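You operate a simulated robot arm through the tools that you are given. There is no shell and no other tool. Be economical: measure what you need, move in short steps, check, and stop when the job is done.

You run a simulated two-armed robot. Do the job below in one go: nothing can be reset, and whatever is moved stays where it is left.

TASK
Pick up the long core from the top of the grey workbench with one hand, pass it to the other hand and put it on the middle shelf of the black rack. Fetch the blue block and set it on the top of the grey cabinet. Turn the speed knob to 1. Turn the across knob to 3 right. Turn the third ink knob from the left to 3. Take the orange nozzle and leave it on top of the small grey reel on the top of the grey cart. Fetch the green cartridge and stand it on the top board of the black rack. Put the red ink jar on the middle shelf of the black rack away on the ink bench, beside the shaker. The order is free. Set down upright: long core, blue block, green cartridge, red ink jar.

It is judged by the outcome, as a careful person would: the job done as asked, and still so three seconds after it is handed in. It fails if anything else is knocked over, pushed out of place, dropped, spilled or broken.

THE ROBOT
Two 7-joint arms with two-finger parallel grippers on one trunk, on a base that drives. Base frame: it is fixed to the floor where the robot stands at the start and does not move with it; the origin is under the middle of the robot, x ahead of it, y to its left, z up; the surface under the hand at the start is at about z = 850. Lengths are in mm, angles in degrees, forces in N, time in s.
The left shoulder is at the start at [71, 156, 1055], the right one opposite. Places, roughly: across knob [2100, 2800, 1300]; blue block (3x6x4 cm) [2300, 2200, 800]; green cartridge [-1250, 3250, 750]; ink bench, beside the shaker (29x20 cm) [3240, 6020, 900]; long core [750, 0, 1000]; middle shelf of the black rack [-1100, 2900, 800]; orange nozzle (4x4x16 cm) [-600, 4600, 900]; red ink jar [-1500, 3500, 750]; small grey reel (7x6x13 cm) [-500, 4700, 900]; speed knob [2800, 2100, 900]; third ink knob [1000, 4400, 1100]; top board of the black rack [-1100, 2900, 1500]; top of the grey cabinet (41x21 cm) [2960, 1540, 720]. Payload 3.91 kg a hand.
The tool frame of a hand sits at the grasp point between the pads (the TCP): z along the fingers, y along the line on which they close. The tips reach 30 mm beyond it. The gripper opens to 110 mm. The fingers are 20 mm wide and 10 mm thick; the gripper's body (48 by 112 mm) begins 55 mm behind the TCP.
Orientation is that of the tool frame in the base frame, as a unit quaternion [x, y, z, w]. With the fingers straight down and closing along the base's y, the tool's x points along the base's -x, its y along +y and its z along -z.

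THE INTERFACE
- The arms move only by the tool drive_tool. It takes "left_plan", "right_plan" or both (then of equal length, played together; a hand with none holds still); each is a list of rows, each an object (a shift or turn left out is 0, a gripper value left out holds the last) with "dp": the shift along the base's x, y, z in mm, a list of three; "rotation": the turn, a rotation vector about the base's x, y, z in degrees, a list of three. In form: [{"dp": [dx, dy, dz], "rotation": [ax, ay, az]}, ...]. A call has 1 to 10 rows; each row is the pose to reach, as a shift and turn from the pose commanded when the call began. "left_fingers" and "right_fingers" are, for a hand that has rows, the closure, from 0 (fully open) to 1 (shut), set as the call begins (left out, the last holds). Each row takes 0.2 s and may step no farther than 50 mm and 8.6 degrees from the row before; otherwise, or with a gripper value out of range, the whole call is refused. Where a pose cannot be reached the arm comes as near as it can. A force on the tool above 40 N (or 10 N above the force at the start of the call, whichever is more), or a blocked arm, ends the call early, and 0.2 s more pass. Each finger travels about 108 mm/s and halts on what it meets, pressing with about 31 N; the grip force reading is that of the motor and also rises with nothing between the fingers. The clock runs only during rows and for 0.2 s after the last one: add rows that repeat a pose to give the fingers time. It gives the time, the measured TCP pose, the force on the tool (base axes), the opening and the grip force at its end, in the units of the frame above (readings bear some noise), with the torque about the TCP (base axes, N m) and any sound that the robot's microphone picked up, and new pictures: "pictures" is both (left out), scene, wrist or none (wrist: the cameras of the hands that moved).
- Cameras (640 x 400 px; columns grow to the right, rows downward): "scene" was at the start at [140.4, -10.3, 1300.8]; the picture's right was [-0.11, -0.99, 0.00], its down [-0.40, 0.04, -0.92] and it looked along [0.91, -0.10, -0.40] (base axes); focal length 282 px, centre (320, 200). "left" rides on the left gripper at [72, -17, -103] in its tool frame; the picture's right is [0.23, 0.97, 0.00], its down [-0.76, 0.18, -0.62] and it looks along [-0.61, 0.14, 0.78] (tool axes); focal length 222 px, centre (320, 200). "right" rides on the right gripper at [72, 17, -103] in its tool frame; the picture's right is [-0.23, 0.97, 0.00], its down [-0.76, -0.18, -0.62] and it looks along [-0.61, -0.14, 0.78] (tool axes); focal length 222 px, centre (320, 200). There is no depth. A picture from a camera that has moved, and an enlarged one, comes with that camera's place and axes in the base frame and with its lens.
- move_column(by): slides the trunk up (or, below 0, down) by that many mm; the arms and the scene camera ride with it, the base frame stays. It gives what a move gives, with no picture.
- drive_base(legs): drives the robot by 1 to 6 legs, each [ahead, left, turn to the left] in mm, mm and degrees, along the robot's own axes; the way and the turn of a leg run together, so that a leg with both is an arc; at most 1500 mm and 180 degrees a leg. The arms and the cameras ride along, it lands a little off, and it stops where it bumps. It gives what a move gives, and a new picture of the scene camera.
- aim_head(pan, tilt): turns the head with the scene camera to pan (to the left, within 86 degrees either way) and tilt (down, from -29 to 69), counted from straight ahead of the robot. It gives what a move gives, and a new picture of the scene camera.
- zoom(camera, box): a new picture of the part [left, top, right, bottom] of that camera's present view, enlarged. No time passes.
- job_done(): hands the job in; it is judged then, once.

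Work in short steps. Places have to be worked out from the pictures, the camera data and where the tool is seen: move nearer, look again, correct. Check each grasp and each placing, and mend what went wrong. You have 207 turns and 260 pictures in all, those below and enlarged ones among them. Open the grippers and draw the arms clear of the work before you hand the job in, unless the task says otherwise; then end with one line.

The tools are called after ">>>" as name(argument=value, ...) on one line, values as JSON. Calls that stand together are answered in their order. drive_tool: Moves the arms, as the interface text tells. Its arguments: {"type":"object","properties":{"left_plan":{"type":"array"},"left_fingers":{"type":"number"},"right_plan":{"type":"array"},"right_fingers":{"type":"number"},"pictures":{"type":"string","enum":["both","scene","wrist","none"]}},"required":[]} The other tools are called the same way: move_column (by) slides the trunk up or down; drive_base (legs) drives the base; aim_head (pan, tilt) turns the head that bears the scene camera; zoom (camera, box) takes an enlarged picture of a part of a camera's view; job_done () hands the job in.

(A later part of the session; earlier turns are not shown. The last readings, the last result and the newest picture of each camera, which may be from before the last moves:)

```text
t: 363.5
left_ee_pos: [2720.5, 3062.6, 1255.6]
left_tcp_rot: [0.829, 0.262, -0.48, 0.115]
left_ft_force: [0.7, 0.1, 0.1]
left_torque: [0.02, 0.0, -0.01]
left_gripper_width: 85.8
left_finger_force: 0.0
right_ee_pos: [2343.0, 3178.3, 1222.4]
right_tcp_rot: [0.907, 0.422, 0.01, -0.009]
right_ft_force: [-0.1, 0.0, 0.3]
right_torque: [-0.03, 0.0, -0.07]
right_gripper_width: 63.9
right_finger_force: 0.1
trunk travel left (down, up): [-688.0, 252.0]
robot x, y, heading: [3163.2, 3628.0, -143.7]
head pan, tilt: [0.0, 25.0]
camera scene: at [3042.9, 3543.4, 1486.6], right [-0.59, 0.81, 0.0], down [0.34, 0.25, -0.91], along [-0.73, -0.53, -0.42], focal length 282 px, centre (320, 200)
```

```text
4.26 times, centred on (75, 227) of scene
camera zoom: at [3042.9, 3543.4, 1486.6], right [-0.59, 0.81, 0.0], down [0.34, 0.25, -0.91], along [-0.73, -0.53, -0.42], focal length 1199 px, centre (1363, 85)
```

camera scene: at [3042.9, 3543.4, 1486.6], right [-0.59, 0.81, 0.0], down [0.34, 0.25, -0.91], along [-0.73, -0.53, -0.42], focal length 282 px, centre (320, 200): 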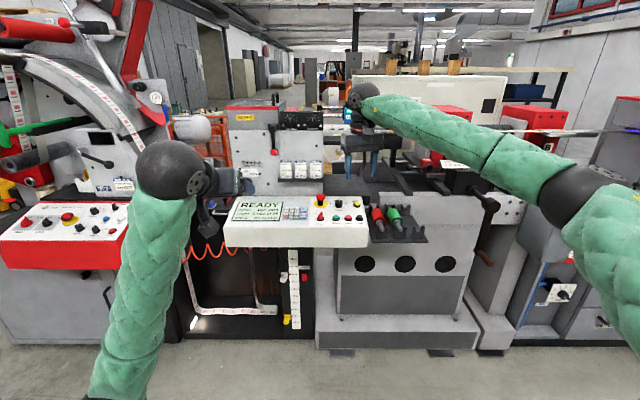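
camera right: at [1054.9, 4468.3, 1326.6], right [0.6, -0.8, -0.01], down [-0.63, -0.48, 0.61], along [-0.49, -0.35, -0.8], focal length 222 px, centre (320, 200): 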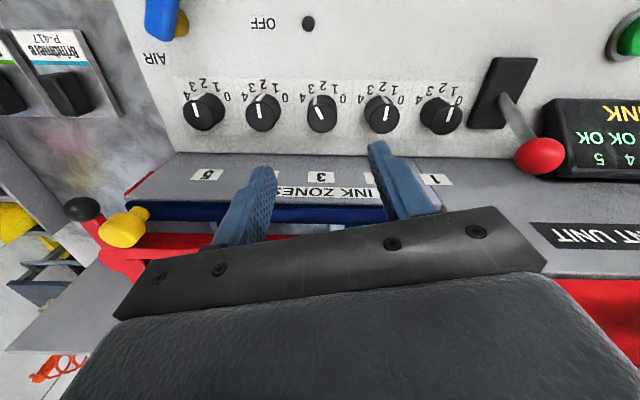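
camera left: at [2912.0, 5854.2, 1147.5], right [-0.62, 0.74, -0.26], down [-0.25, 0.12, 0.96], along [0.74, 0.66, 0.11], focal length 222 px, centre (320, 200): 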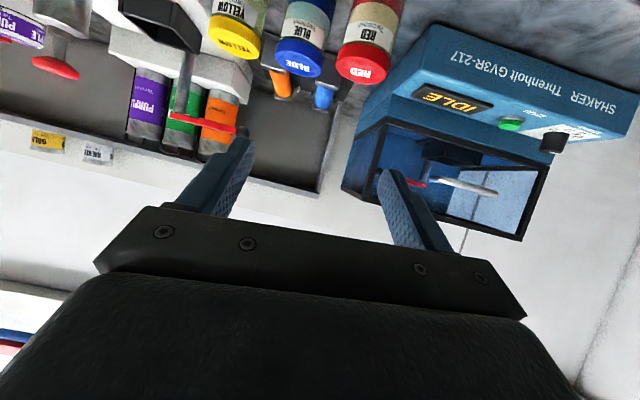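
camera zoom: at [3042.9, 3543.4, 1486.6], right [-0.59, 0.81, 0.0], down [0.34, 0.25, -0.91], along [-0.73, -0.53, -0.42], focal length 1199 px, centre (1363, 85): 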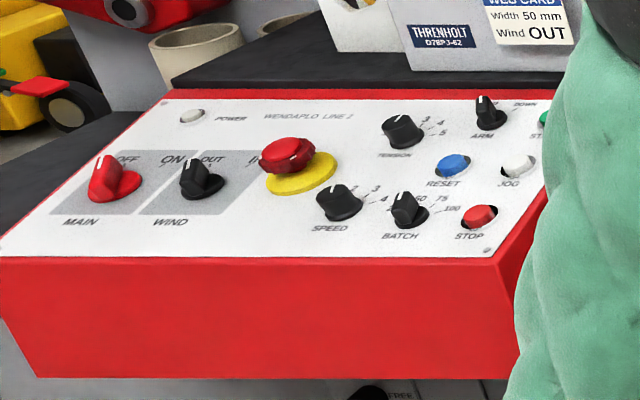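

The ACROSS knob is on a vertical panel at ≈[2114, 2832, 1300]; SPEED is on the red console. For ACROSS I pull the right hand back and level the left hand to point forward.

>>> drive_tool(right_plan=[{"dp": [27, 43, 15]}, {"dp": [54, 80, 30]}, {"dp": [81, 120, 45]}, {"dp": [108, 160, 60]}, {"dp": [135, 200, 75]}, {"dp": [160, 240, 90]}, {"dp": [180, 280, 100]}], left_plan=[{"dp": [0, 0, 10], "rotation": [-4.4, 6.05, 0]}, {"dp": [0, 0, 20], "rotation": [-8.9, 12.1, 0]}, {"dp": [0, 0, 30], "rotation": [-13.3, 18.1, 0]}, {"dp": [0, 0, 40], "rotation": [-17.8, 24.2, 0]}, {"dp": [-8, 8, 44], "rotation": [-17.8, 24.2, 0]}, {"dp": [-16, 16, 44], "rotation": [-17.8, 24.2, 0]}, {"dp": [-16, 16, 44], "rotation": [-17.8, 24.2, 0]}], left_fingers=0.5, pictures="none")

>>> drive_base(legs=[[380, 0, 0]])

>>> zoom(camera="left", box=[0, 0, 640, 400])

```text
refused: row 1 steps farther than a row can; nothing moved
```

```text
t: 365.9
left_ee_pos: [2416.6, 2837.9, 1255.9]
left_tcp_rot: [0.828, 0.263, -0.48, 0.117]
left_ft_force: [0.2, 0.0, -0.6]
left_torque: [-0.02, 0.03, 0.05]
left_gripper_width: 86.0
left_finger_force: 0.0
right_ee_pos: [2039.3, 2951.8, 1222.0]
right_tcp_rot: [0.906, 0.424, 0.009, -0.009]
right_ft_force: [0.0, -0.1, 0.3]
right_torque: [0.01, -0.03, -0.02]
right_gripper_width: 63.8
right_finger_force: 0.1
trunk travel left (down, up): [-688.0, 252.0]
robot x, y, heading: [2856.5, 3403.9, -143.8]
head pan, tilt: [0.0, 25.0]
camera scene: at [2737.7, 3319.9, 1486.6], right [-0.59, 0.81, 0.0], down [0.34, 0.25, -0.91], along [-0.73, -0.54, -0.42], focal length 282 px, centre (320, 200)
```

scene: 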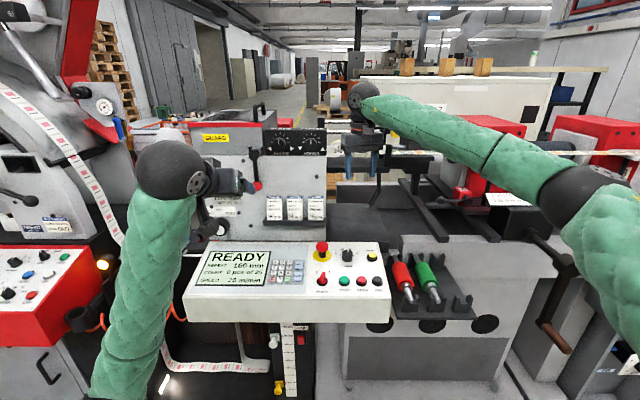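

```text
1.00 times, centred on (320, 200) of left (not enlarged: the box is as wide or as high as the picture)
camera zoom: at [2512.8, 2920.2, 1247.5], right [0.63, -0.74, -0.25], down [0.25, -0.12, 0.96], along [-0.74, -0.66, 0.11], focal length 222 px, centre (320, 200)
```

zoom: 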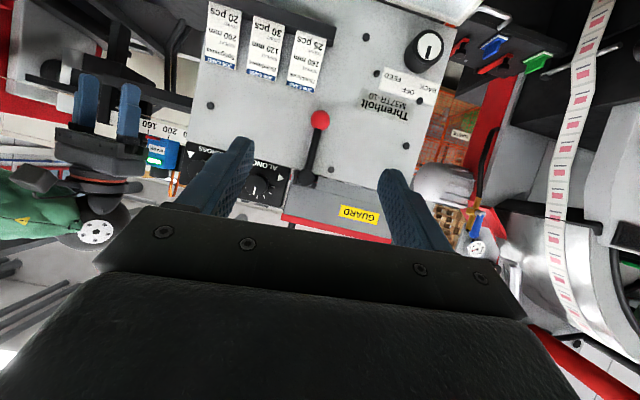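

The arm call was refused (step too long) while the base moved; no harm done. I now retract the right hand and bring the left hand level in front of ACROSS.

>>> drive_tool(right_plan=[{"dp": [25, 35, 12]}, {"dp": [50, 70, 25]}, {"dp": [75, 105, 37]}, {"dp": [100, 140, 50]}, {"dp": [125, 175, 62]}, {"dp": [150, 210, 75]}, {"dp": [175, 245, 88]}, {"dp": [195, 275, 100]}], left_plan=[{"dp": [-12, 14, 6], "rotation": [-3, 4, 0]}, {"dp": [-32, 32, 13], "rotation": [-6, 8.1, 0]}, {"dp": [-58, 50, 20], "rotation": [-9, 12.2, 0]}, {"dp": [-87, 65, 27], "rotation": [-12, 16.3, 0]}, {"dp": [-118, 78, 34], "rotation": [-15, 20.4, 0]}, {"dp": [-148, 88, 40], "rotation": [-17.7, 24.2, 0]}, {"dp": [-165, 90, 44], "rotation": [-17.7, 24.2, 0]}, {"dp": [-165, 90, 44], "rotation": [-17.7, 24.2, 0]}], left_fingers=0.4, pictures="none")

>>> zoom(camera="left", box=[0, 0, 640, 400])

```text
t: 367.7
left_ee_pos: [2253.2, 2928.4, 1299.5]
left_tcp_rot: [0.681, 0.206, -0.678, 0.185]
left_ft_force: [0.1, -0.2, 0.6]
left_torque: [0.0, 0.0, 0.03]
left_gripper_width: 65.8
left_finger_force: 0.0
right_ee_pos: [2236.5, 3229.0, 1322.6]
right_tcp_rot: [0.905, 0.424, 0.008, -0.009]
right_ft_force: [-0.2, -0.1, -0.1]
right_torque: [-0.02, 0.01, 0.02]
right_gripper_width: 63.8
right_finger_force: 0.1
trunk travel left (down, up): [-688.0, 252.0]
robot x, y, heading: [2854.7, 3407.3, -143.4]
head pan, tilt: [0.0, 25.0]
```

```text
1.00 times, centred on (320, 200) of left (not enlarged: the box is as wide or as high as the picture)
camera zoom: at [2331.5, 2998.6, 1229.4], right [0.52, -0.82, -0.25], down [0.62, 0.16, 0.76], along [-0.59, -0.55, 0.59], focal length 222 px, centre (320, 200)
```

zoom: 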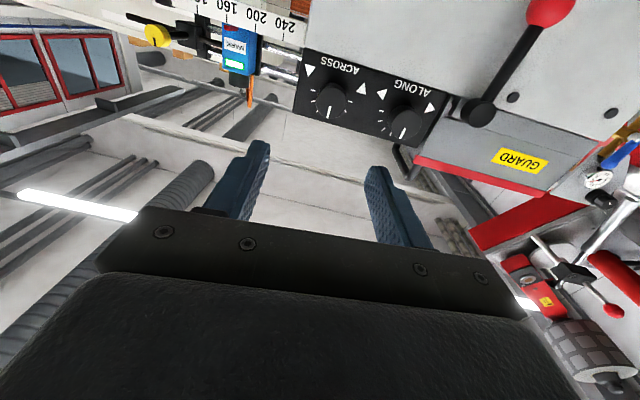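

I zoom on the dial to read its scale.

>>> zoom(camera="left", box=[280, 40, 460, 152])

```text
3.56 times, centred on (370, 96) of left
camera zoom: at [2331.5, 2998.6, 1229.4], right [0.52, -0.82, -0.25], down [0.62, 0.16, 0.76], along [-0.59, -0.55, 0.59], focal length 790 px, centre (142, 570)
```

zoom: 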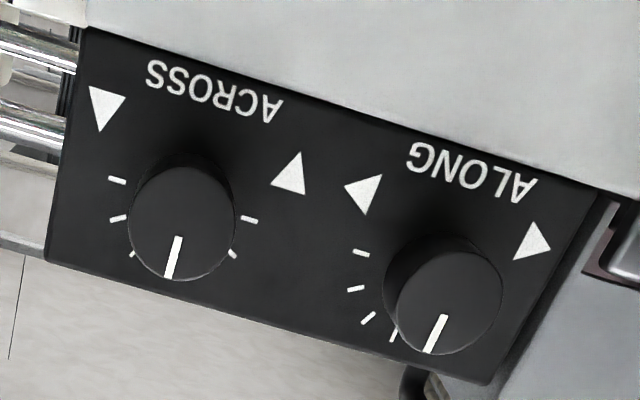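

The scale has three ticks each side (30° apart); pointer at 0. "3 right" is ≈90° clockwise. I pre-roll the left hand −45°, correct its yaw, and approach.

>>> drive_tool(left_plan=[{"dp": [-10, -8, 0], "rotation": [6.25, 4.15, 0.63]}, {"dp": [-25, -19, 0], "rotation": [12.5, 8.3, 1.27]}, {"dp": [-40, -30, 0], "rotation": [18.75, 12.45, 1.9]}, {"dp": [-55, -42, 0], "rotation": [25, 16.6, 2.5]}, {"dp": [-70, -53, 0], "rotation": [31.2, 20.7, 3.2]}, {"dp": [-82, -62, 0], "rotation": [37.5, 24.9, 3.8]}, {"dp": [-82, -62, 0], "rotation": [37.5, 24.9, 3.8]}], left_fingers=0.4, pictures="wrist")

```text
t: 369.5
left_ee_pos: [2190.9, 2816.7, 1283.6]
left_tcp_rot: [-0.542, -0.46, 0.703, 0.013]
left_ft_force: [0.3, 0.0, -0.9]
left_torque: [-0.04, 0.01, -0.02]
left_gripper_width: 66.1
left_finger_force: 0.0
right_ee_pos: [2235.4, 3227.9, 1319.5]
right_tcp_rot: [0.906, 0.423, 0.01, -0.009]
right_ft_force: [-0.4, -0.6, 0.9]
right_torque: [-0.01, 0.01, 0.0]
right_gripper_width: 63.9
right_finger_force: 0.1
trunk travel left (down, up): [-688.0, 252.0]
robot x, y, heading: [2853.7, 3404.1, -143.5]
head pan, tilt: [0.0, 25.0]
stopped in row 7 (left hand): the arm was blocked; the commanded pose is now the measured one
camera left: at [2232.0, 2928.1, 1242.0], right [0.38, -0.44, -0.81], down [0.88, -0.1, 0.46], along [-0.29, -0.89, 0.35], focal length 222 px, centre (320, 200)
```

left: 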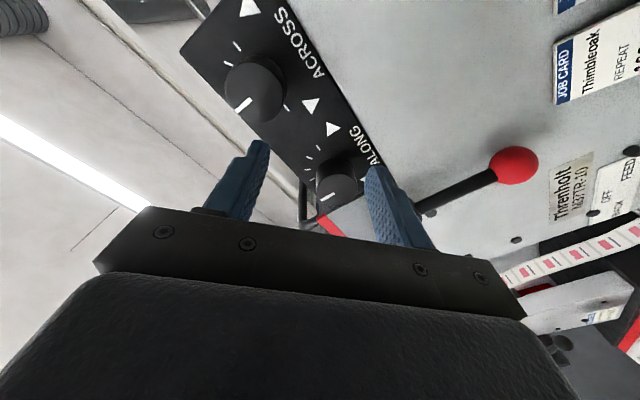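

The −45° roll isn't reachable there and the hand drifted left. I back away and return to zero roll; I'll turn the knob in two bites instead.

>>> drive_tool(left_plan=[{"dp": [20, 15, 0]}, {"dp": [45, 32, 3], "rotation": [-5.5, -4, 0]}, {"dp": [60, 50, 6], "rotation": [-11, -8, 0]}, {"dp": [62, 65, 9], "rotation": [-16.6, -11.9, 0]}, {"dp": [56, 76, 12], "rotation": [-22, -15.8, 0]}, {"dp": [45, 84, 15], "rotation": [-27.6, -19.8, 0]}, {"dp": [36, 87, 16], "rotation": [-33.2, -23.8, 0]}, {"dp": [36, 87, 16], "rotation": [-33.2, -23.8, 0]}], pictures="wrist")

```text
t: 371.3
left_ee_pos: [2225.0, 2907.1, 1299.4]
left_tcp_rot: [-0.656, -0.236, 0.678, -0.234]
left_ft_force: [0.3, 0.1, 0.4]
left_torque: [0.01, -0.01, -0.01]
left_gripper_width: 65.9
left_finger_force: 0.1
right_ee_pos: [2235.4, 3228.5, 1321.2]
right_tcp_rot: [0.906, 0.423, 0.009, -0.009]
right_ft_force: [-0.7, 0.4, 0.5]
right_torque: [0.01, -0.01, 0.03]
right_gripper_width: 63.7
right_finger_force: 0.1
trunk travel left (down, up): [-688.0, 252.0]
robot x, y, heading: [2858.1, 3404.5, -143.7]
head pan, tilt: [0.0, 25.0]
camera left: at [2292.6, 2982.7, 1223.9], right [0.6, -0.76, -0.24], down [0.62, 0.26, 0.74], along [-0.5, -0.59, 0.63], focal length 222 px, centre (320, 200)
```

left: 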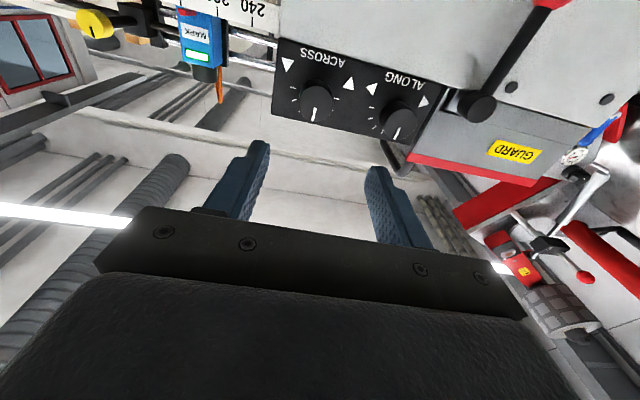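

Back to level. I approach the ACROSS knob straight on, to grip at zero roll.

>>> drive_tool(left_plan=[{"dp": [-30, -23, 1], "rotation": [0, 0, -1.5]}, {"dp": [-60, -46, 2], "rotation": [0, 0, -3.2]}, {"dp": [-90, -68, 2.5], "rotation": [0, 0, -3.2]}, {"dp": [-106, -80, 2.5], "rotation": [0, 0, -3.2]}, {"dp": [-106, -80, 2.5], "rotation": [0, 0, -3.2]}], pictures="wrist")

```text
t: 372.3
left_ee_pos: [2125.1, 2830.8, 1303.4]
left_tcp_rot: [-0.662, -0.218, 0.684, -0.215]
left_ft_force: [0.1, 0.3, -0.8]
left_torque: [0.01, -0.02, 0.04]
left_gripper_width: 66.1
left_finger_force: 0.1
right_ee_pos: [2235.8, 3228.3, 1322.7]
right_tcp_rot: [0.906, 0.423, 0.008, -0.008]
right_ft_force: [0.6, 0.1, -0.3]
right_torque: [-0.03, 0.01, -0.01]
right_gripper_width: 63.9
right_finger_force: 0.0
trunk travel left (down, up): [-688.0, 252.0]
robot x, y, heading: [2855.6, 3407.7, -143.6]
head pan, tilt: [0.0, 25.0]
stopped in row 5 (left hand): the force on the tool passed its limit at 114 N (the readings are from after the stop); the commanded pose is now the measured one
camera left: at [2196.7, 2902.5, 1227.8], right [0.56, -0.79, -0.24], down [0.63, 0.22, 0.74], along [-0.53, -0.57, 0.63], focal length 222 px, centre (320, 200)
```

left: 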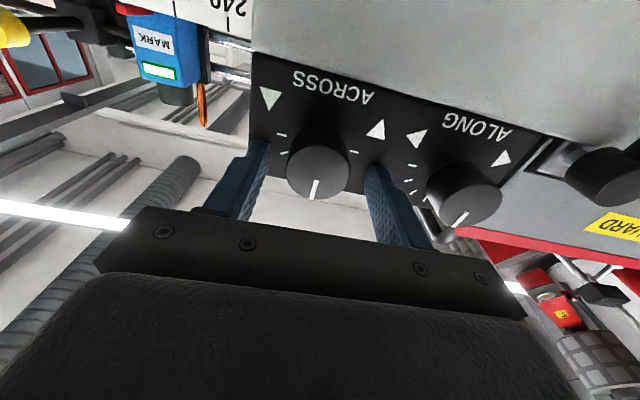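

The tips met the panel; the knob is between the fingers. I zoom to check both pointers.

>>> zoom(camera="left", box=[230, 60, 550, 260])

```text
2.00 times, centred on (390, 160) of left
camera zoom: at [2196.7, 2902.5, 1227.8], right [0.56, -0.79, -0.24], down [0.63, 0.22, 0.74], along [-0.53, -0.57, 0.63], focal length 444 px, centre (180, 280)
```

zoom: 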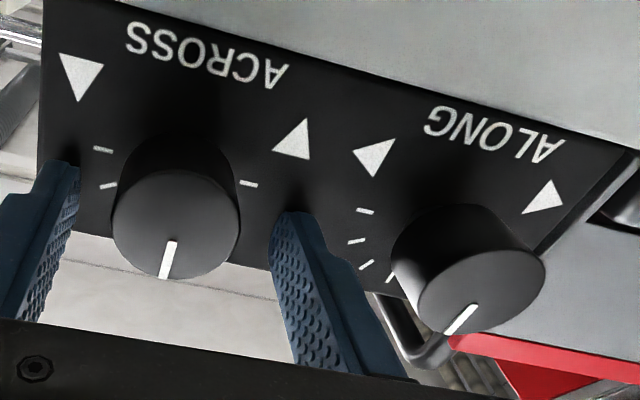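

Both pointers are untouched (vertical). I back off 4 mm and close on ACROSS.

>>> drive_tool(left_plan=[{"dp": [3.5, 2.5, 0]}, {"dp": [3.5, 2.5, 0]}, {"dp": [3.5, 2.5, 0]}, {"dp": [3.5, 2.5, 0]}], left_fingers=1, pictures="none")

>>> drive_tool(left_plan=[{"dp": [0, 0, 0], "rotation": [-5.7, -4.1, 0]}, {"dp": [0, 0, 0], "rotation": [-11.4, -8.1, 0]}, {"dp": [0, 0, 0], "rotation": [-17, -12.2, 0]}, {"dp": [0, 0, 0], "rotation": [-22.8, -16.3, 0]}, {"dp": [0, 0, 0], "rotation": [-28.4, -20.4, 0]}, {"dp": [0, 0, 0], "rotation": [-34.1, -24.4, 0]}, {"dp": [0, 0, 0], "rotation": [-36.6, -26.2, 0]}], pictures="wrist")

```text
t: 373.3
left_ee_pos: [2123.3, 2835.4, 1301.1]
left_tcp_rot: [-0.663, -0.217, 0.683, -0.216]
left_ft_force: [-30.9, 4.5, 11.2]
left_torque: [0.4, -0.13, 0.59]
left_gripper_width: 33.5
left_finger_force: 45.1
right_ee_pos: [2232.3, 3229.1, 1320.1]
right_tcp_rot: [0.906, 0.423, 0.012, -0.008]
right_ft_force: [1.3, 0.1, 0.1]
right_torque: [-0.05, -0.02, 0.03]
right_gripper_width: 63.9
right_finger_force: 0.0
trunk travel left (down, up): [-688.0, 252.0]
robot x, y, heading: [2857.2, 3402.6, -143.7]
head pan, tilt: [0.0, 25.0]
```

```text
t: 374.2
left_ee_pos: [2121.6, 2838.6, 1299.9]
left_tcp_rot: [0.695, 0.072, -0.629, 0.341]
left_ft_force: [-20.0, 9.6, 0.0]
left_torque: [-0.31, 0.68, 0.42]
left_gripper_width: 33.8
left_finger_force: 44.9
right_ee_pos: [2233.5, 3229.3, 1320.1]
right_tcp_rot: [0.907, 0.422, 0.009, -0.009]
right_ft_force: [0.1, 0.1, 0.0]
right_torque: [0.01, 0.02, -0.04]
right_gripper_width: 63.9
right_finger_force: 0.1
trunk travel left (down, up): [-688.0, 252.0]
robot x, y, heading: [2853.9, 3401.5, -144.0]
head pan, tilt: [0.0, 25.0]
stopped in row 4 (left hand): the force on the tool passed its limit at 44 N (the readings are from after the stop); the commanded pose is now the measured one
camera left: at [2211.9, 2883.7, 1223.9], right [0.56, -0.81, 0.16], down [0.46, 0.47, 0.76], along [-0.69, -0.35, 0.63], focal length 222 px, centre (320, 200)
```

left: 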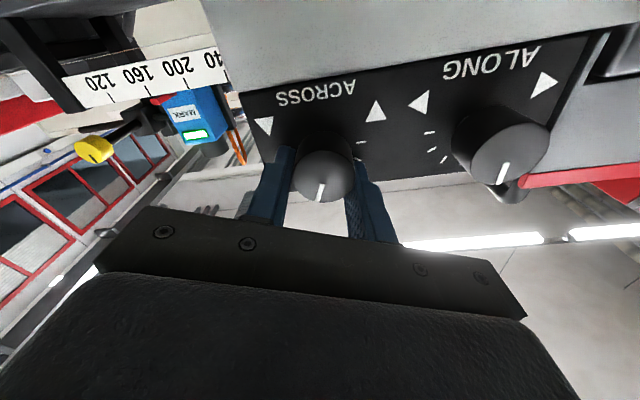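

It turned ~22° before the force limit (slight misalignment). I continue from the settled pose with a small lateral correction.

>>> drive_tool(left_plan=[{"dp": [-1.5, 1, 0], "rotation": [-3.2, -2.3, 0]}, {"dp": [-2, 1.5, 0], "rotation": [-7.3, -5.2, 0]}, {"dp": [-2, 2, 0], "rotation": [-12, -8.5, 0]}, {"dp": [-2, 2, 0], "rotation": [-17, -12.2, 0]}, {"dp": [-2, 2, 0], "rotation": [-21.5, -15.4, 0]}, {"dp": [-2, 2, 0], "rotation": [-21.5, -15.4, 0]}], pictures="none")

```text
t: 375.4
left_ee_pos: [2119.8, 2840.1, 1297.5]
left_tcp_rot: [0.699, -0.075, -0.544, 0.458]
left_ft_force: [-10.7, 5.5, -6.5]
left_torque: [-0.09, 0.31, 0.52]
left_gripper_width: 33.7
left_finger_force: 45.0
right_ee_pos: [2233.3, 3229.2, 1321.3]
right_tcp_rot: [0.906, 0.422, 0.009, -0.007]
right_ft_force: [0.3, -0.1, -0.5]
right_torque: [0.01, 0.0, 0.01]
right_gripper_width: 63.7
right_finger_force: 0.1
trunk travel left (down, up): [-688.0, 252.0]
robot x, y, heading: [2856.3, 3403.0, -143.8]
head pan, tilt: [0.0, 25.0]
stopped in row 5 (left hand): the force on the tool passed its limit at 42 N (the readings are from after the stop); the commanded pose is now the measured one
```

Now at ~46°. I keep turning.

>>> drive_tool(left_plan=[{"dp": [-1, 1, 0], "rotation": [-4, -2.9, 0]}, {"dp": [-1.5, 1.5, -1], "rotation": [-8.5, -6.1, 0]}, {"dp": [-2, 2, -1], "rotation": [-13, -9.3, 0]}, {"dp": [-2, 2, -1], "rotation": [-17, -12.2, 0]}, {"dp": [-2, 2, -1], "rotation": [-17, -12.2, 0]}], pictures="wrist")

```text
t: 376.4
left_ee_pos: [2118.7, 2840.4, 1294.8]
left_tcp_rot: [0.68, -0.198, -0.454, 0.54]
left_ft_force: [-2.1, 3.2, -7.8]
left_torque: [-0.43, 0.76, 0.77]
left_gripper_width: 33.9
left_finger_force: 45.4
right_ee_pos: [2232.8, 3229.7, 1320.3]
right_tcp_rot: [0.907, 0.422, 0.01, -0.007]
right_ft_force: [0.3, -0.4, -0.2]
right_torque: [0.01, 0.02, 0.03]
right_gripper_width: 63.9
right_finger_force: 0.1
trunk travel left (down, up): [-688.0, 252.0]
robot x, y, heading: [2856.8, 3406.0, -144.0]
head pan, tilt: [0.0, 25.0]
stopped in row 5 (left hand): the force on the tool passed its limit at 42 N (the readings are from after the stop); the commanded pose is now the measured one
camera left: at [2237.3, 2848.4, 1250.3], right [0.33, -0.5, 0.8], down [0.17, 0.87, 0.47], along [-0.93, -0.02, 0.37], focal length 222 px, centre (320, 200)
```

left: 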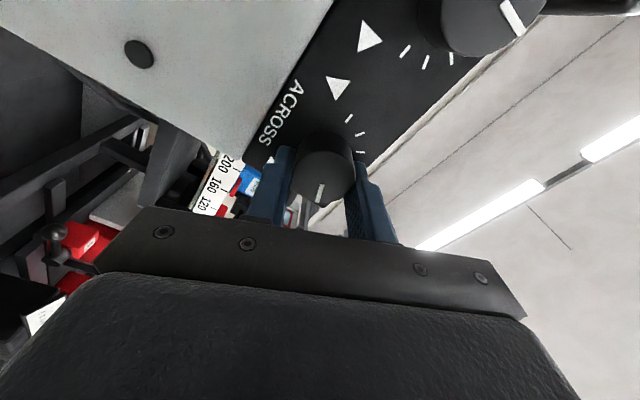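

About 66° now, knob following. I turn the remaining 24°.

>>> drive_tool(left_plan=[{"dp": [0, 1, -1], "rotation": [-4.5, -3.2, 0]}, {"dp": [0, 1, -2], "rotation": [-9, -6.5, 0]}, {"dp": [0, 1, -2], "rotation": [-14, -10, 0]}, {"dp": [0, 1, -2], "rotation": [-19.4, -13.9, 0]}, {"dp": [0, 1, -2], "rotation": [-19.4, -13.9, 0]}], pictures="none")

```text
t: 377.6
left_ee_pos: [2118.7, 2842.4, 1289.9]
left_tcp_rot: [0.629, -0.336, -0.329, 0.619]
left_ft_force: [-1.0, 5.9, -19.6]
left_torque: [-0.42, 0.9, 0.43]
left_gripper_width: 33.5
left_finger_force: 45.2
right_ee_pos: [2233.8, 3229.0, 1320.4]
right_tcp_rot: [0.907, 0.422, 0.011, -0.009]
right_ft_force: [-0.7, 0.0, 0.1]
right_torque: [-0.02, -0.02, 0.0]
right_gripper_width: 63.9
right_finger_force: 0.0
trunk travel left (down, up): [-688.0, 252.0]
robot x, y, heading: [2853.3, 3407.5, -143.8]
head pan, tilt: [0.0, 25.0]
```

Roll is ~90°. I look at the pointer.

>>> zoom(camera="left", box=[230, 60, 470, 210])

```text
2.67 times, centred on (350, 135) of left
camera zoom: at [2244.2, 2838.8, 1275.8], right [0.11, -0.2, 0.97], down [0.09, 0.98, 0.19], along [-0.99, 0.07, 0.13], focal length 592 px, centre (240, 373)
```

zoom: 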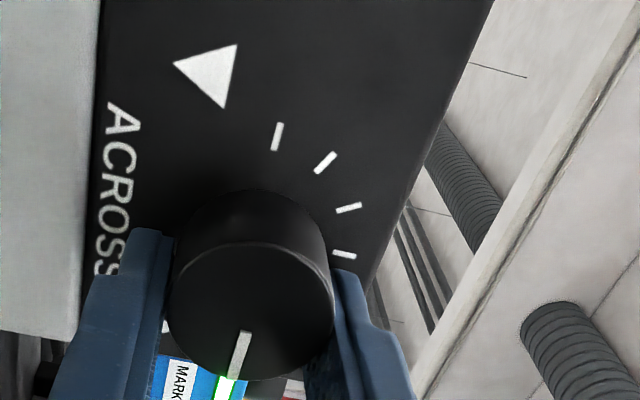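

The pointer is at 90° right, mirror of the third left tick. I release and back straight off.

>>> drive_tool(left_plan=[{"dp": [0, 0, 0]}, {"dp": [0, 0, 0]}, {"dp": [12, 9, 0]}, {"dp": [40, 29, 0]}, {"dp": [76, 55, 0]}, {"dp": [112, 81, 0]}], left_fingers=0.4, pictures="wrist")

>>> zoom(camera="scene", box=[240, 115, 340, 177])

```text
t: 379.0
left_ee_pos: [2232.0, 2923.4, 1293.6]
left_tcp_rot: [0.629, -0.334, -0.329, 0.62]
left_ft_force: [0.0, -0.6, -0.4]
left_torque: [0.01, 0.0, 0.0]
left_gripper_width: 65.9
left_finger_force: 0.1
right_ee_pos: [2235.2, 3230.9, 1321.1]
right_tcp_rot: [0.907, 0.421, 0.01, -0.008]
right_ft_force: [0.2, 0.0, 0.3]
right_torque: [0.01, 0.0, 0.01]
right_gripper_width: 63.9
right_finger_force: 0.1
trunk travel left (down, up): [-688.0, 252.0]
robot x, y, heading: [2856.5, 3404.9, -144.0]
head pan, tilt: [0.0, 25.0]
camera left: at [2358.3, 2920.3, 1278.0], right [0.12, -0.2, 0.97], down [0.09, 0.98, 0.19], along [-0.99, 0.07, 0.13], focal length 222 px, centre (320, 200)
```

left: 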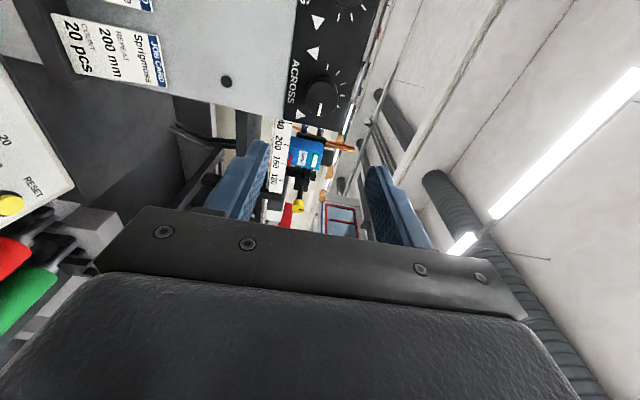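

```text
6.40 times, centred on (290, 146) of scene
camera zoom: at [2738.7, 3321.1, 1486.8], right [-0.59, 0.81, 0.0], down [0.34, 0.25, -0.91], along [-0.73, -0.54, -0.42], focal length 1803 px, centre (512, 546)
```

zoom: 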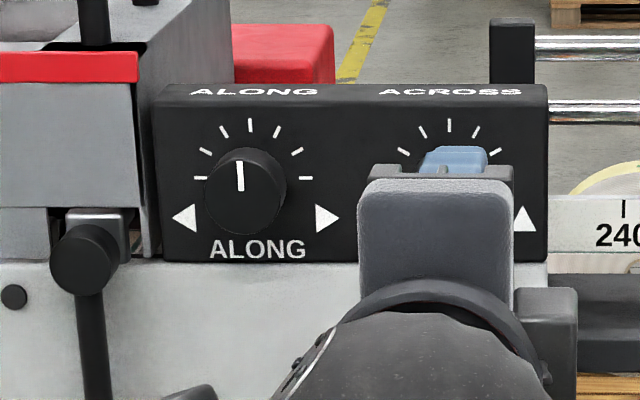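

ALONG is untouched and its ticks confirm 30° steps. I pull the left hand back and strafe left to the red console.

>>> drive_tool(left_plan=[{"dp": [36, 26, 0], "rotation": [6, 4.3, 0]}, {"dp": [70, 51, 0], "rotation": [12, 8.6, 0]}, {"dp": [90, 66, 0], "rotation": [18, 12.9, 0]}, {"dp": [100, 73, 0], "rotation": [24, 17.2, 0]}, {"dp": [100, 73, 0], "rotation": [30, 21.5, 0]}, {"dp": [100, 73, 0], "rotation": [36, 25.8, 0]}], pictures="none")

>>> zoom(camera="scene", box=[240, 115, 340, 177])

```text
t: 380.4
left_ee_pos: [2332.3, 2996.5, 1294.2]
left_tcp_rot: [0.7, -0.073, -0.546, 0.455]
left_ft_force: [0.6, 0.6, 0.4]
left_torque: [-0.01, 0.0, 0.05]
left_gripper_width: 65.6
left_finger_force: 0.1
right_ee_pos: [2234.3, 3229.9, 1321.4]
right_tcp_rot: [0.906, 0.423, 0.008, -0.009]
right_ft_force: [-1.0, -0.7, -0.4]
right_torque: [0.02, 0.0, 0.02]
right_gripper_width: 63.9
right_finger_force: 0.1
trunk travel left (down, up): [-688.0, 252.0]
robot x, y, heading: [2852.8, 3403.1, -143.6]
head pan, tilt: [0.0, 25.0]
```

```text
6.40 times, centred on (290, 146) of scene
camera zoom: at [2738.1, 3321.4, 1486.8], right [-0.59, 0.81, 0.0], down [0.34, 0.25, -0.91], along [-0.73, -0.54, -0.42], focal length 1803 px, centre (512, 546)
```

zoom: 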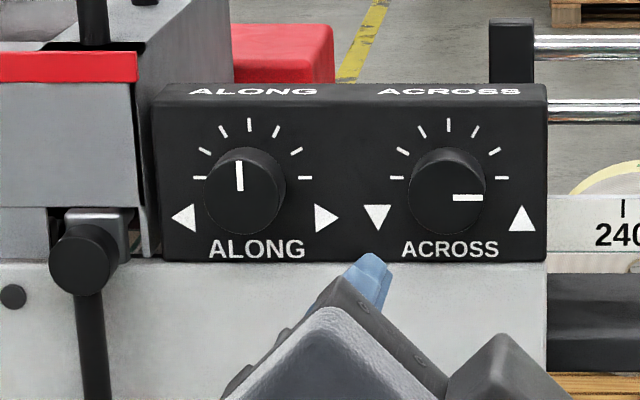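

ACROSS reads 3 right. Now the red console: I back up slightly and strafe left 1 m.

>>> drive_base(legs=[[-150, 0, 0], [0, 1080, 0]])

```text
t: 386.9
left_ee_pos: [3087.4, 2209.9, 1293.3]
left_tcp_rot: [0.7, -0.074, -0.548, 0.453]
left_ft_force: [0.0, 0.5, 0.2]
left_torque: [0.03, 0.0, -0.01]
left_gripper_width: 65.9
left_finger_force: 0.0
right_ee_pos: [2991.6, 2443.1, 1321.3]
right_tcp_rot: [0.907, 0.42, 0.009, -0.009]
right_ft_force: [0.7, -0.9, 0.1]
right_torque: [0.01, 0.0, 0.04]
right_gripper_width: 63.7
right_finger_force: 0.2
trunk travel left (down, up): [-688.0, 252.0]
robot x, y, heading: [3613.2, 2615.5, -144.3]
head pan, tilt: [0.0, 25.0]
camera scene: at [3495.9, 2531.2, 1486.7], right [-0.59, 0.81, 0.0], down [0.34, 0.25, -0.91], along [-0.73, -0.53, -0.42], focal length 282 px, centre (320, 200)
```

scene: 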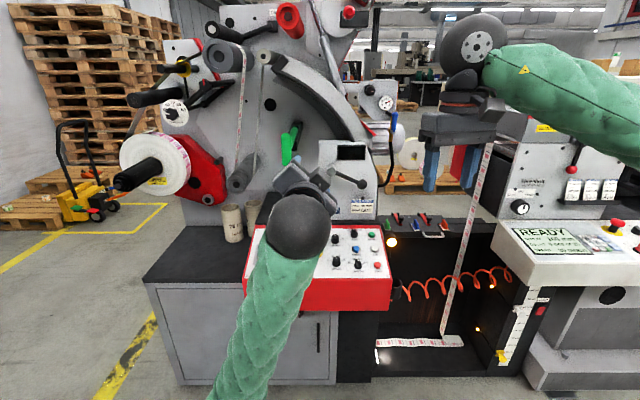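

The dark-topped grey cabinet for the block is just left of the console, and the blue block is visible across the gap. I zoom there and on the console.

>>> zoom(camera="scene", box=[320, 150, 540, 288])

```text
2.90 times, centred on (430, 219) of scene
camera zoom: at [3495.9, 2531.2, 1486.7], right [-0.59, 0.81, 0.0], down [0.34, 0.25, -0.91], along [-0.73, -0.53, -0.42], focal length 816 px, centre (1, 145)
```

zoom: 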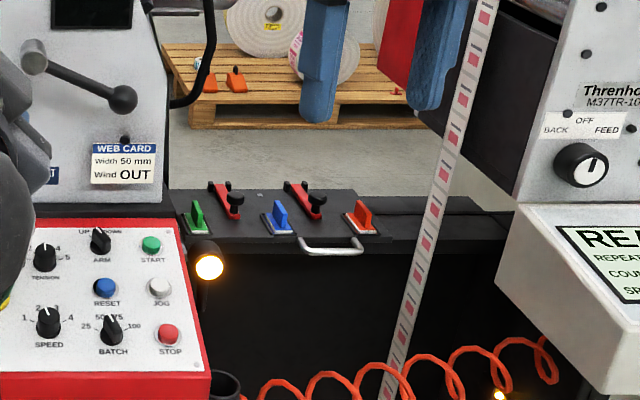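

The block can be lifted from this side too. First SPEED: I move the left hand aside and bring the right hand, pitched 20°, toward the console.

>>> drive_tool(left_plan=[{"dp": [18, -25, 8]}, {"dp": [36, -50, 16]}, {"dp": [55, -76, 24]}, {"dp": [73, -101, 32]}, {"dp": [91, -127, 40]}, {"dp": [110, -152, 48]}, {"dp": [128, -178, 55]}, {"dp": [146, -203, 60]}], right_plan=[{"dp": [7, -22, -18], "rotation": [-1.5, 2, -1.8]}, {"dp": [14, -43, -36], "rotation": [-3, 4, -3.6]}, {"dp": [21, -65, -54], "rotation": [-4.5, 6, -5.4]}, {"dp": [28, -86, -72], "rotation": [-6, 8.1, -7.2]}, {"dp": [36, -108, -90], "rotation": [-7.5, 10.1, -9]}, {"dp": [43, -130, -108], "rotation": [-9, 12.1, -10.8]}, {"dp": [50, -152, -125], "rotation": [-10.5, 14.1, -12.6]}, {"dp": [57, -173, -140], "rotation": [-11.7, 16.2, -14]}], right_fingers=0.42, pictures="none")

>>> zoom(camera="right", box=[0, 0, 640, 400])

```text
t: 388.8
left_ee_pos: [3233.8, 2004.1, 1353.3]
left_tcp_rot: [0.699, -0.074, -0.548, 0.453]
left_ft_force: [-0.6, -0.6, 0.1]
left_torque: [-0.01, 0.0, -0.05]
left_gripper_width: 66.2
left_finger_force: 0.1
right_ee_pos: [3049.3, 2267.9, 1182.6]
right_tcp_rot: [0.94, 0.299, -0.161, 0.026]
right_ft_force: [1.5, -0.5, -0.1]
right_torque: [0.04, -0.01, -0.03]
right_gripper_width: 63.9
right_finger_force: 0.0
trunk travel left (down, up): [-688.0, 252.0]
robot x, y, heading: [3612.5, 2611.1, -144.0]
head pan, tilt: [0.0, 25.0]
```

```text
1.00 times, centred on (320, 200) of right (not enlarged: the box is as wide or as high as the picture)
camera zoom: at [3144.4, 2309.2, 1254.6], right [0.38, -0.92, 0.02], down [-0.51, -0.19, 0.84], along [-0.77, -0.33, -0.54], focal length 222 px, centre (320, 200)
```

zoom: 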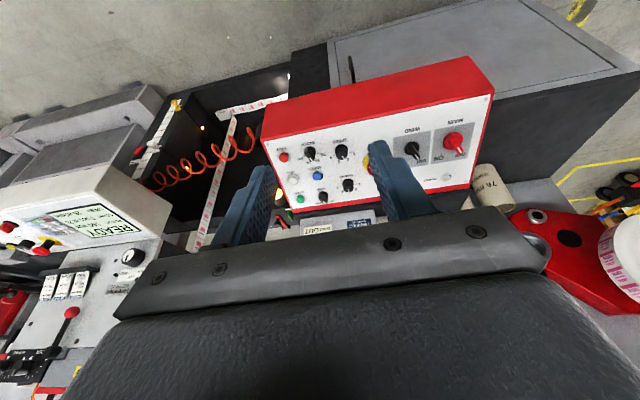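

SPEED triangulates to ≈[2833, 2121, 896]. I roll forward 120 mm and bring the hand over it.

>>> drive_base(legs=[[120, 0, 0]])

>>> drive_tool(right_plan=[{"dp": [-20, -16, -35]}, {"dp": [-40, -32, -70]}, {"dp": [-60, -48, -105]}, {"dp": [-75, -60, -140]}, {"dp": [-75, -60, -165]}, {"dp": [-75, -60, -165]}], pictures="wrist")

```text
t: 390.0
left_ee_pos: [3133.5, 1934.9, 1353.0]
left_tcp_rot: [0.7, -0.074, -0.547, 0.453]
left_ft_force: [-0.5, 0.8, -0.3]
left_torque: [0.03, -0.03, -0.01]
left_gripper_width: 66.0
left_finger_force: 0.1
right_ee_pos: [2951.1, 2198.5, 1181.8]
right_tcp_rot: [0.941, 0.3, -0.158, 0.025]
right_ft_force: [-0.3, -1.3, 0.5]
right_torque: [-0.01, -0.03, 0.01]
right_gripper_width: 63.6
right_finger_force: 0.0
trunk travel left (down, up): [-688.0, 252.0]
robot x, y, heading: [3514.9, 2546.4, -143.9]
head pan, tilt: [0.0, 25.0]
camera scene: at [3397.2, 2460.1, 1486.7], right [-0.59, 0.81, 0.0], down [0.34, 0.25, -0.91], along [-0.73, -0.53, -0.42], focal length 282 px, centre (320, 200)
```

scene: 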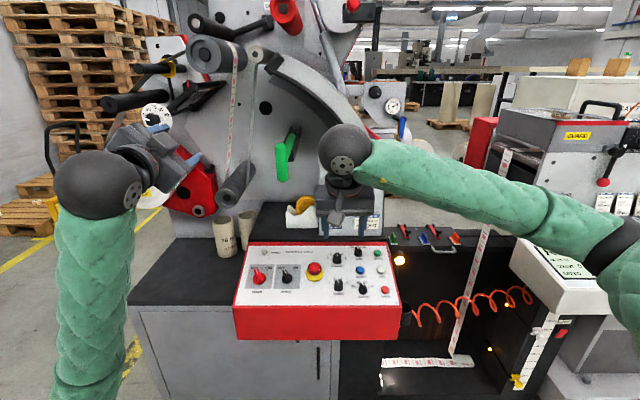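

```text
t: 391.4
left_ee_pos: [3136.0, 1934.6, 1353.0]
left_tcp_rot: [0.7, -0.074, -0.547, 0.454]
left_ft_force: [0.0, -1.1, -0.9]
left_torque: [-0.01, 0.01, -0.03]
left_gripper_width: 66.0
left_finger_force: 0.1
right_ee_pos: [2878.0, 2136.8, 1016.0]
right_tcp_rot: [0.94, 0.3, -0.159, 0.026]
right_ft_force: [-0.7, 0.6, 0.0]
right_torque: [0.01, 0.0, -0.03]
right_gripper_width: 63.9
right_finger_force: 0.1
trunk travel left (down, up): [-688.0, 252.0]
robot x, y, heading: [3516.3, 2547.1, -144.0]
head pan, tilt: [0.0, 25.0]
camera right: at [2971.6, 2178.7, 1089.3], right [0.38, -0.92, 0.02], down [-0.51, -0.19, 0.84], along [-0.77, -0.33, -0.54], focal length 222 px, centre (320, 200)
```

right: 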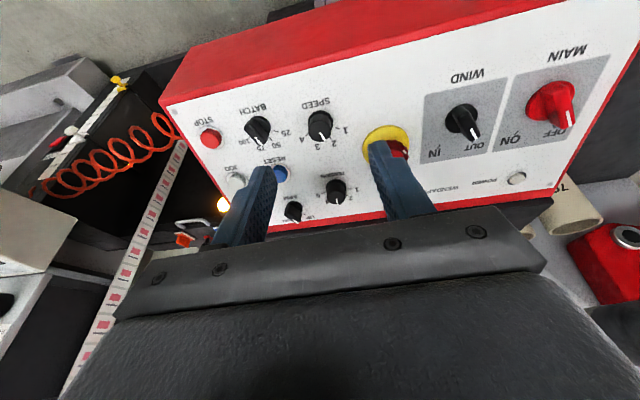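

SPEED is at [2830, 2117, 896], panel sloped ≈22°. I move to 60 mm off along the knob's axis with a narrower opening.

>>> drive_tool(right_plan=[{"dp": [-10, -2, -20]}, {"dp": [-20, -5, -43]}, {"dp": [-30, -7, -64]}, {"dp": [-30, -7, -64]}], right_fingers=0.56, pictures="none")

>>> zoom(camera="right", box=[200, 90, 440, 240])

```text
t: 392.4
left_ee_pos: [3136.9, 1934.1, 1352.4]
left_tcp_rot: [0.7, -0.075, -0.548, 0.453]
left_ft_force: [0.7, 0.3, 1.2]
left_torque: [-0.01, -0.01, -0.01]
left_gripper_width: 66.1
left_finger_force: 0.1
right_ee_pos: [2847.1, 2130.4, 953.3]
right_tcp_rot: [0.941, 0.299, -0.159, 0.025]
right_ft_force: [-0.6, -0.3, 1.3]
right_torque: [-0.02, -0.01, -0.01]
right_gripper_width: 48.6
right_finger_force: 0.1
trunk travel left (down, up): [-688.0, 252.0]
robot x, y, heading: [3516.9, 2545.1, -143.9]
head pan, tilt: [0.0, 25.0]
```

```text
2.67 times, centred on (320, 165) of right
camera zoom: at [2941.3, 2172.6, 1026.1], right [0.38, -0.92, 0.02], down [-0.51, -0.19, 0.84], along [-0.77, -0.33, -0.54], focal length 592 px, centre (320, 293)
```

zoom: 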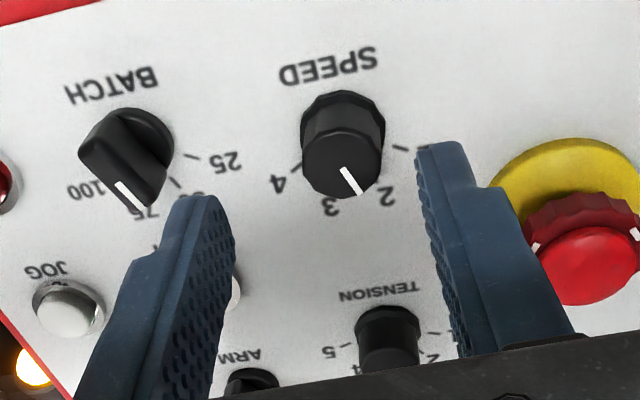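

SPEED points at 2; 1 lies 40° further left (counter-clockwise). I pre-roll −20° about the knob axis, correct ~6 mm and descend 30 mm.

>>> drive_tool(right_plan=[{"dp": [-1, -3, 0], "rotation": [-2, -1.4, -6.2]}, {"dp": [-2, -5.6, 0], "rotation": [-4, -2.9, -12.3]}, {"dp": [-6, -8, -14], "rotation": [-6.1, -4.3, -18.5]}, {"dp": [-10, -10, -28], "rotation": [-6.1, -4.3, -18.5]}, {"dp": [-10, -10, -28], "rotation": [-6.1, -4.3, -18.5]}], pictures="wrist")

```text
t: 393.6
left_ee_pos: [3135.8, 1935.3, 1353.1]
left_tcp_rot: [0.7, -0.075, -0.547, 0.453]
left_ft_force: [0.3, 0.3, -0.5]
left_torque: [0.01, 0.0, -0.01]
left_gripper_width: 66.2
left_finger_force: 0.0
right_ee_pos: [2835.5, 2121.4, 925.5]
right_tcp_rot: [0.979, 0.135, -0.143, 0.06]
right_ft_force: [-0.3, -0.6, 0.0]
right_torque: [-0.04, -0.04, 0.01]
right_gripper_width: 48.3
right_finger_force: 0.1
trunk travel left (down, up): [-688.0, 252.0]
robot x, y, heading: [3515.8, 2543.0, -144.0]
head pan, tilt: [0.0, 25.0]
camera right: at [2934.3, 2139.1, 1002.1], right [0.06, -0.99, 0.15], down [-0.59, 0.08, 0.8], along [-0.81, -0.14, -0.58], focal length 222 px, centre (320, 200)
```

right: 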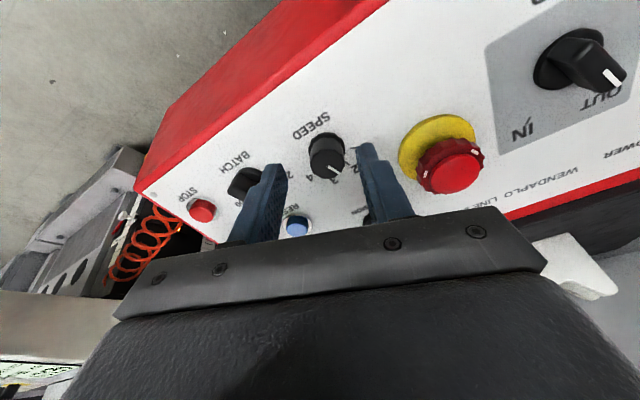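

The knob is between the tips. I descend 18 mm along the axis, then close.

>>> drive_tool(right_plan=[{"dp": [-2, -1, -7]}, {"dp": [-4, -2, -14]}, {"dp": [-5, -3, -18]}], pictures="none")

>>> drive_tool(right_plan=[{"dp": [0, 0, 0]}, {"dp": [0, 0, 0]}, {"dp": [0, 0, 0]}], right_fingers=1, pictures="wrist")

```text
t: 394.4
left_ee_pos: [3135.5, 1935.1, 1352.9]
left_tcp_rot: [0.7, -0.074, -0.547, 0.453]
left_ft_force: [0.0, -0.3, 0.4]
left_torque: [-0.02, -0.01, -0.01]
left_gripper_width: 65.8
left_finger_force: 0.1
right_ee_pos: [2830.0, 2118.3, 905.9]
right_tcp_rot: [0.979, 0.135, -0.142, 0.06]
right_ft_force: [0.3, 0.3, 0.3]
right_torque: [0.0, 0.01, -0.01]
right_gripper_width: 48.3
right_finger_force: 0.1
trunk travel left (down, up): [-688.0, 252.0]
robot x, y, heading: [3513.3, 2543.7, -144.0]
head pan, tilt: [0.0, 25.0]
```

```text
t: 395.2
left_ee_pos: [3137.8, 1933.1, 1352.5]
left_tcp_rot: [0.7, -0.073, -0.547, 0.454]
left_ft_force: [-0.5, -0.7, -0.2]
left_torque: [0.0, 0.0, 0.01]
left_gripper_width: 66.0
left_finger_force: 0.0
right_ee_pos: [2832.5, 2116.4, 906.7]
right_tcp_rot: [0.979, 0.136, -0.141, 0.06]
right_ft_force: [13.0, -22.2, 0.1]
right_torque: [-0.62, -0.36, 0.56]
right_gripper_width: 25.5
right_finger_force: 44.7
trunk travel left (down, up): [-688.0, 252.0]
robot x, y, heading: [3517.6, 2541.8, -144.2]
head pan, tilt: [0.0, 25.0]
camera right: at [2931.5, 2134.0, 984.2], right [0.07, -0.99, 0.14], down [-0.59, 0.08, 0.8], along [-0.8, -0.14, -0.58], focal length 222 px, centre (320, 200)
```

right: 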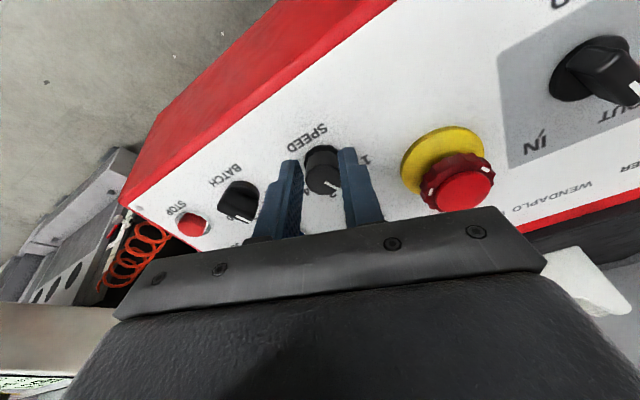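

Gripped. I turn +40° about the panel normal, easing 3 mm left.

>>> drive_tool(right_plan=[{"dp": [1, -1.5, 0], "rotation": [1.2, 0.9, 3.7]}, {"dp": [1.8, -2.4, 0], "rotation": [3.6, 2.6, 11.1]}, {"dp": [1.8, -2.4, 0], "rotation": [6, 4.4, 18.5]}, {"dp": [1.8, -2.4, 0], "rotation": [8.5, 6.1, 26]}, {"dp": [1.8, -2.4, 0], "rotation": [10.5, 7.6, 32.4]}, {"dp": [1.8, -2.4, 0], "rotation": [12.1, 8.7, 37.1]}, {"dp": [1.8, -2.4, 0], "rotation": [12.1, 8.7, 37.1]}], pictures="wrist")

>>> zoom(camera="right", box=[220, 90, 460, 240])

```text
t: 396.5
left_ee_pos: [3135.4, 1938.4, 1354.4]
left_tcp_rot: [0.699, -0.074, -0.548, 0.453]
left_ft_force: [0.2, 0.4, 0.2]
left_torque: [-0.02, 0.01, 0.01]
left_gripper_width: 66.1
left_finger_force: 0.1
right_ee_pos: [2830.2, 2121.9, 906.8]
right_tcp_rot: [0.887, 0.429, -0.17, -0.007]
right_ft_force: [3.6, 17.0, 6.0]
right_torque: [0.7, -0.65, -0.19]
right_gripper_width: 25.0
right_finger_force: 44.7
trunk travel left (down, up): [-688.0, 252.0]
robot x, y, heading: [3512.9, 2545.2, -144.4]
head pan, tilt: [0.0, 25.0]
stopped in row 6 (right hand): the force on the tool passed its limit at 69 N (the readings are from after the stop); the commanded pose is now the measured one
camera right: at [2916.6, 2180.7, 978.4], right [0.61, -0.79, -0.09], down [-0.38, -0.38, 0.84], along [-0.7, -0.48, -0.53], focal length 222 px, centre (320, 200)
```

right: 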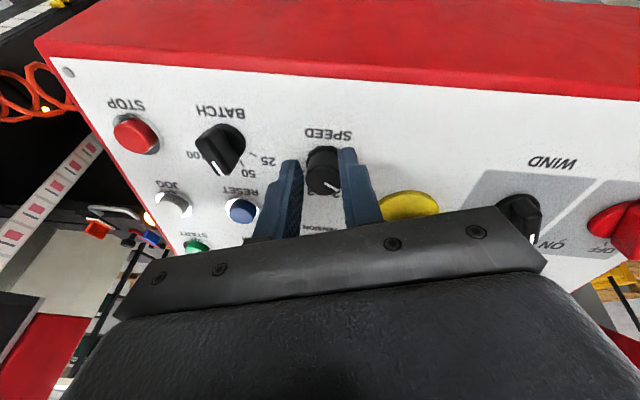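

```text
2.67 times, centred on (340, 165) of right
camera zoom: at [2916.6, 2180.7, 978.4], right [0.61, -0.79, -0.09], down [-0.38, -0.38, 0.84], along [-0.7, -0.48, -0.53], focal length 592 px, centre (267, 293)
```

zoom: 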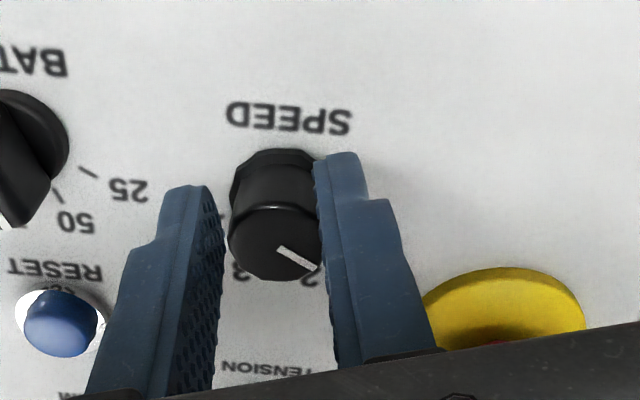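

The pointer now measures ≈−61°, i.e. at 1. I release, lift off and check.

>>> drive_tool(right_plan=[{"dp": [0, 0, 0]}, {"dp": [0, 0, 0]}, {"dp": [5, 3, 17]}, {"dp": [12, 8, 45]}, {"dp": [22, 15, 85]}, {"dp": [32, 22, 125]}], right_fingers=0.56, pictures="none")

>>> zoom(camera="right", box=[220, 60, 460, 210])

```text
t: 397.9
left_ee_pos: [3134.1, 1937.4, 1354.9]
left_tcp_rot: [0.699, -0.074, -0.548, 0.453]
left_ft_force: [0.8, 0.3, -0.1]
left_torque: [0.0, -0.01, 0.0]
left_gripper_width: 66.1
left_finger_force: 0.0
right_ee_pos: [2863.8, 2142.6, 1030.8]
right_tcp_rot: [0.887, 0.429, -0.17, -0.006]
right_ft_force: [0.4, -0.2, -0.5]
right_torque: [0.01, 0.03, 0.02]
right_gripper_width: 48.2
right_finger_force: 0.1
trunk travel left (down, up): [-688.0, 252.0]
robot x, y, heading: [3517.2, 2545.0, -143.8]
head pan, tilt: [0.0, 25.0]
```

```text
2.67 times, centred on (340, 135) of right
camera zoom: at [2949.3, 2200.4, 1102.0], right [0.61, -0.79, -0.09], down [-0.38, -0.39, 0.84], along [-0.7, -0.48, -0.53], focal length 592 px, centre (267, 373)
```

zoom: 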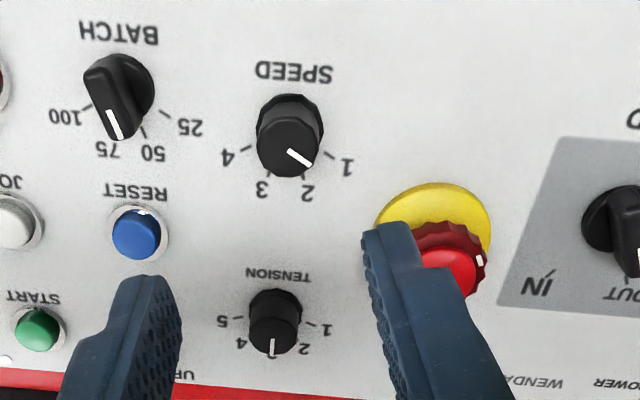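

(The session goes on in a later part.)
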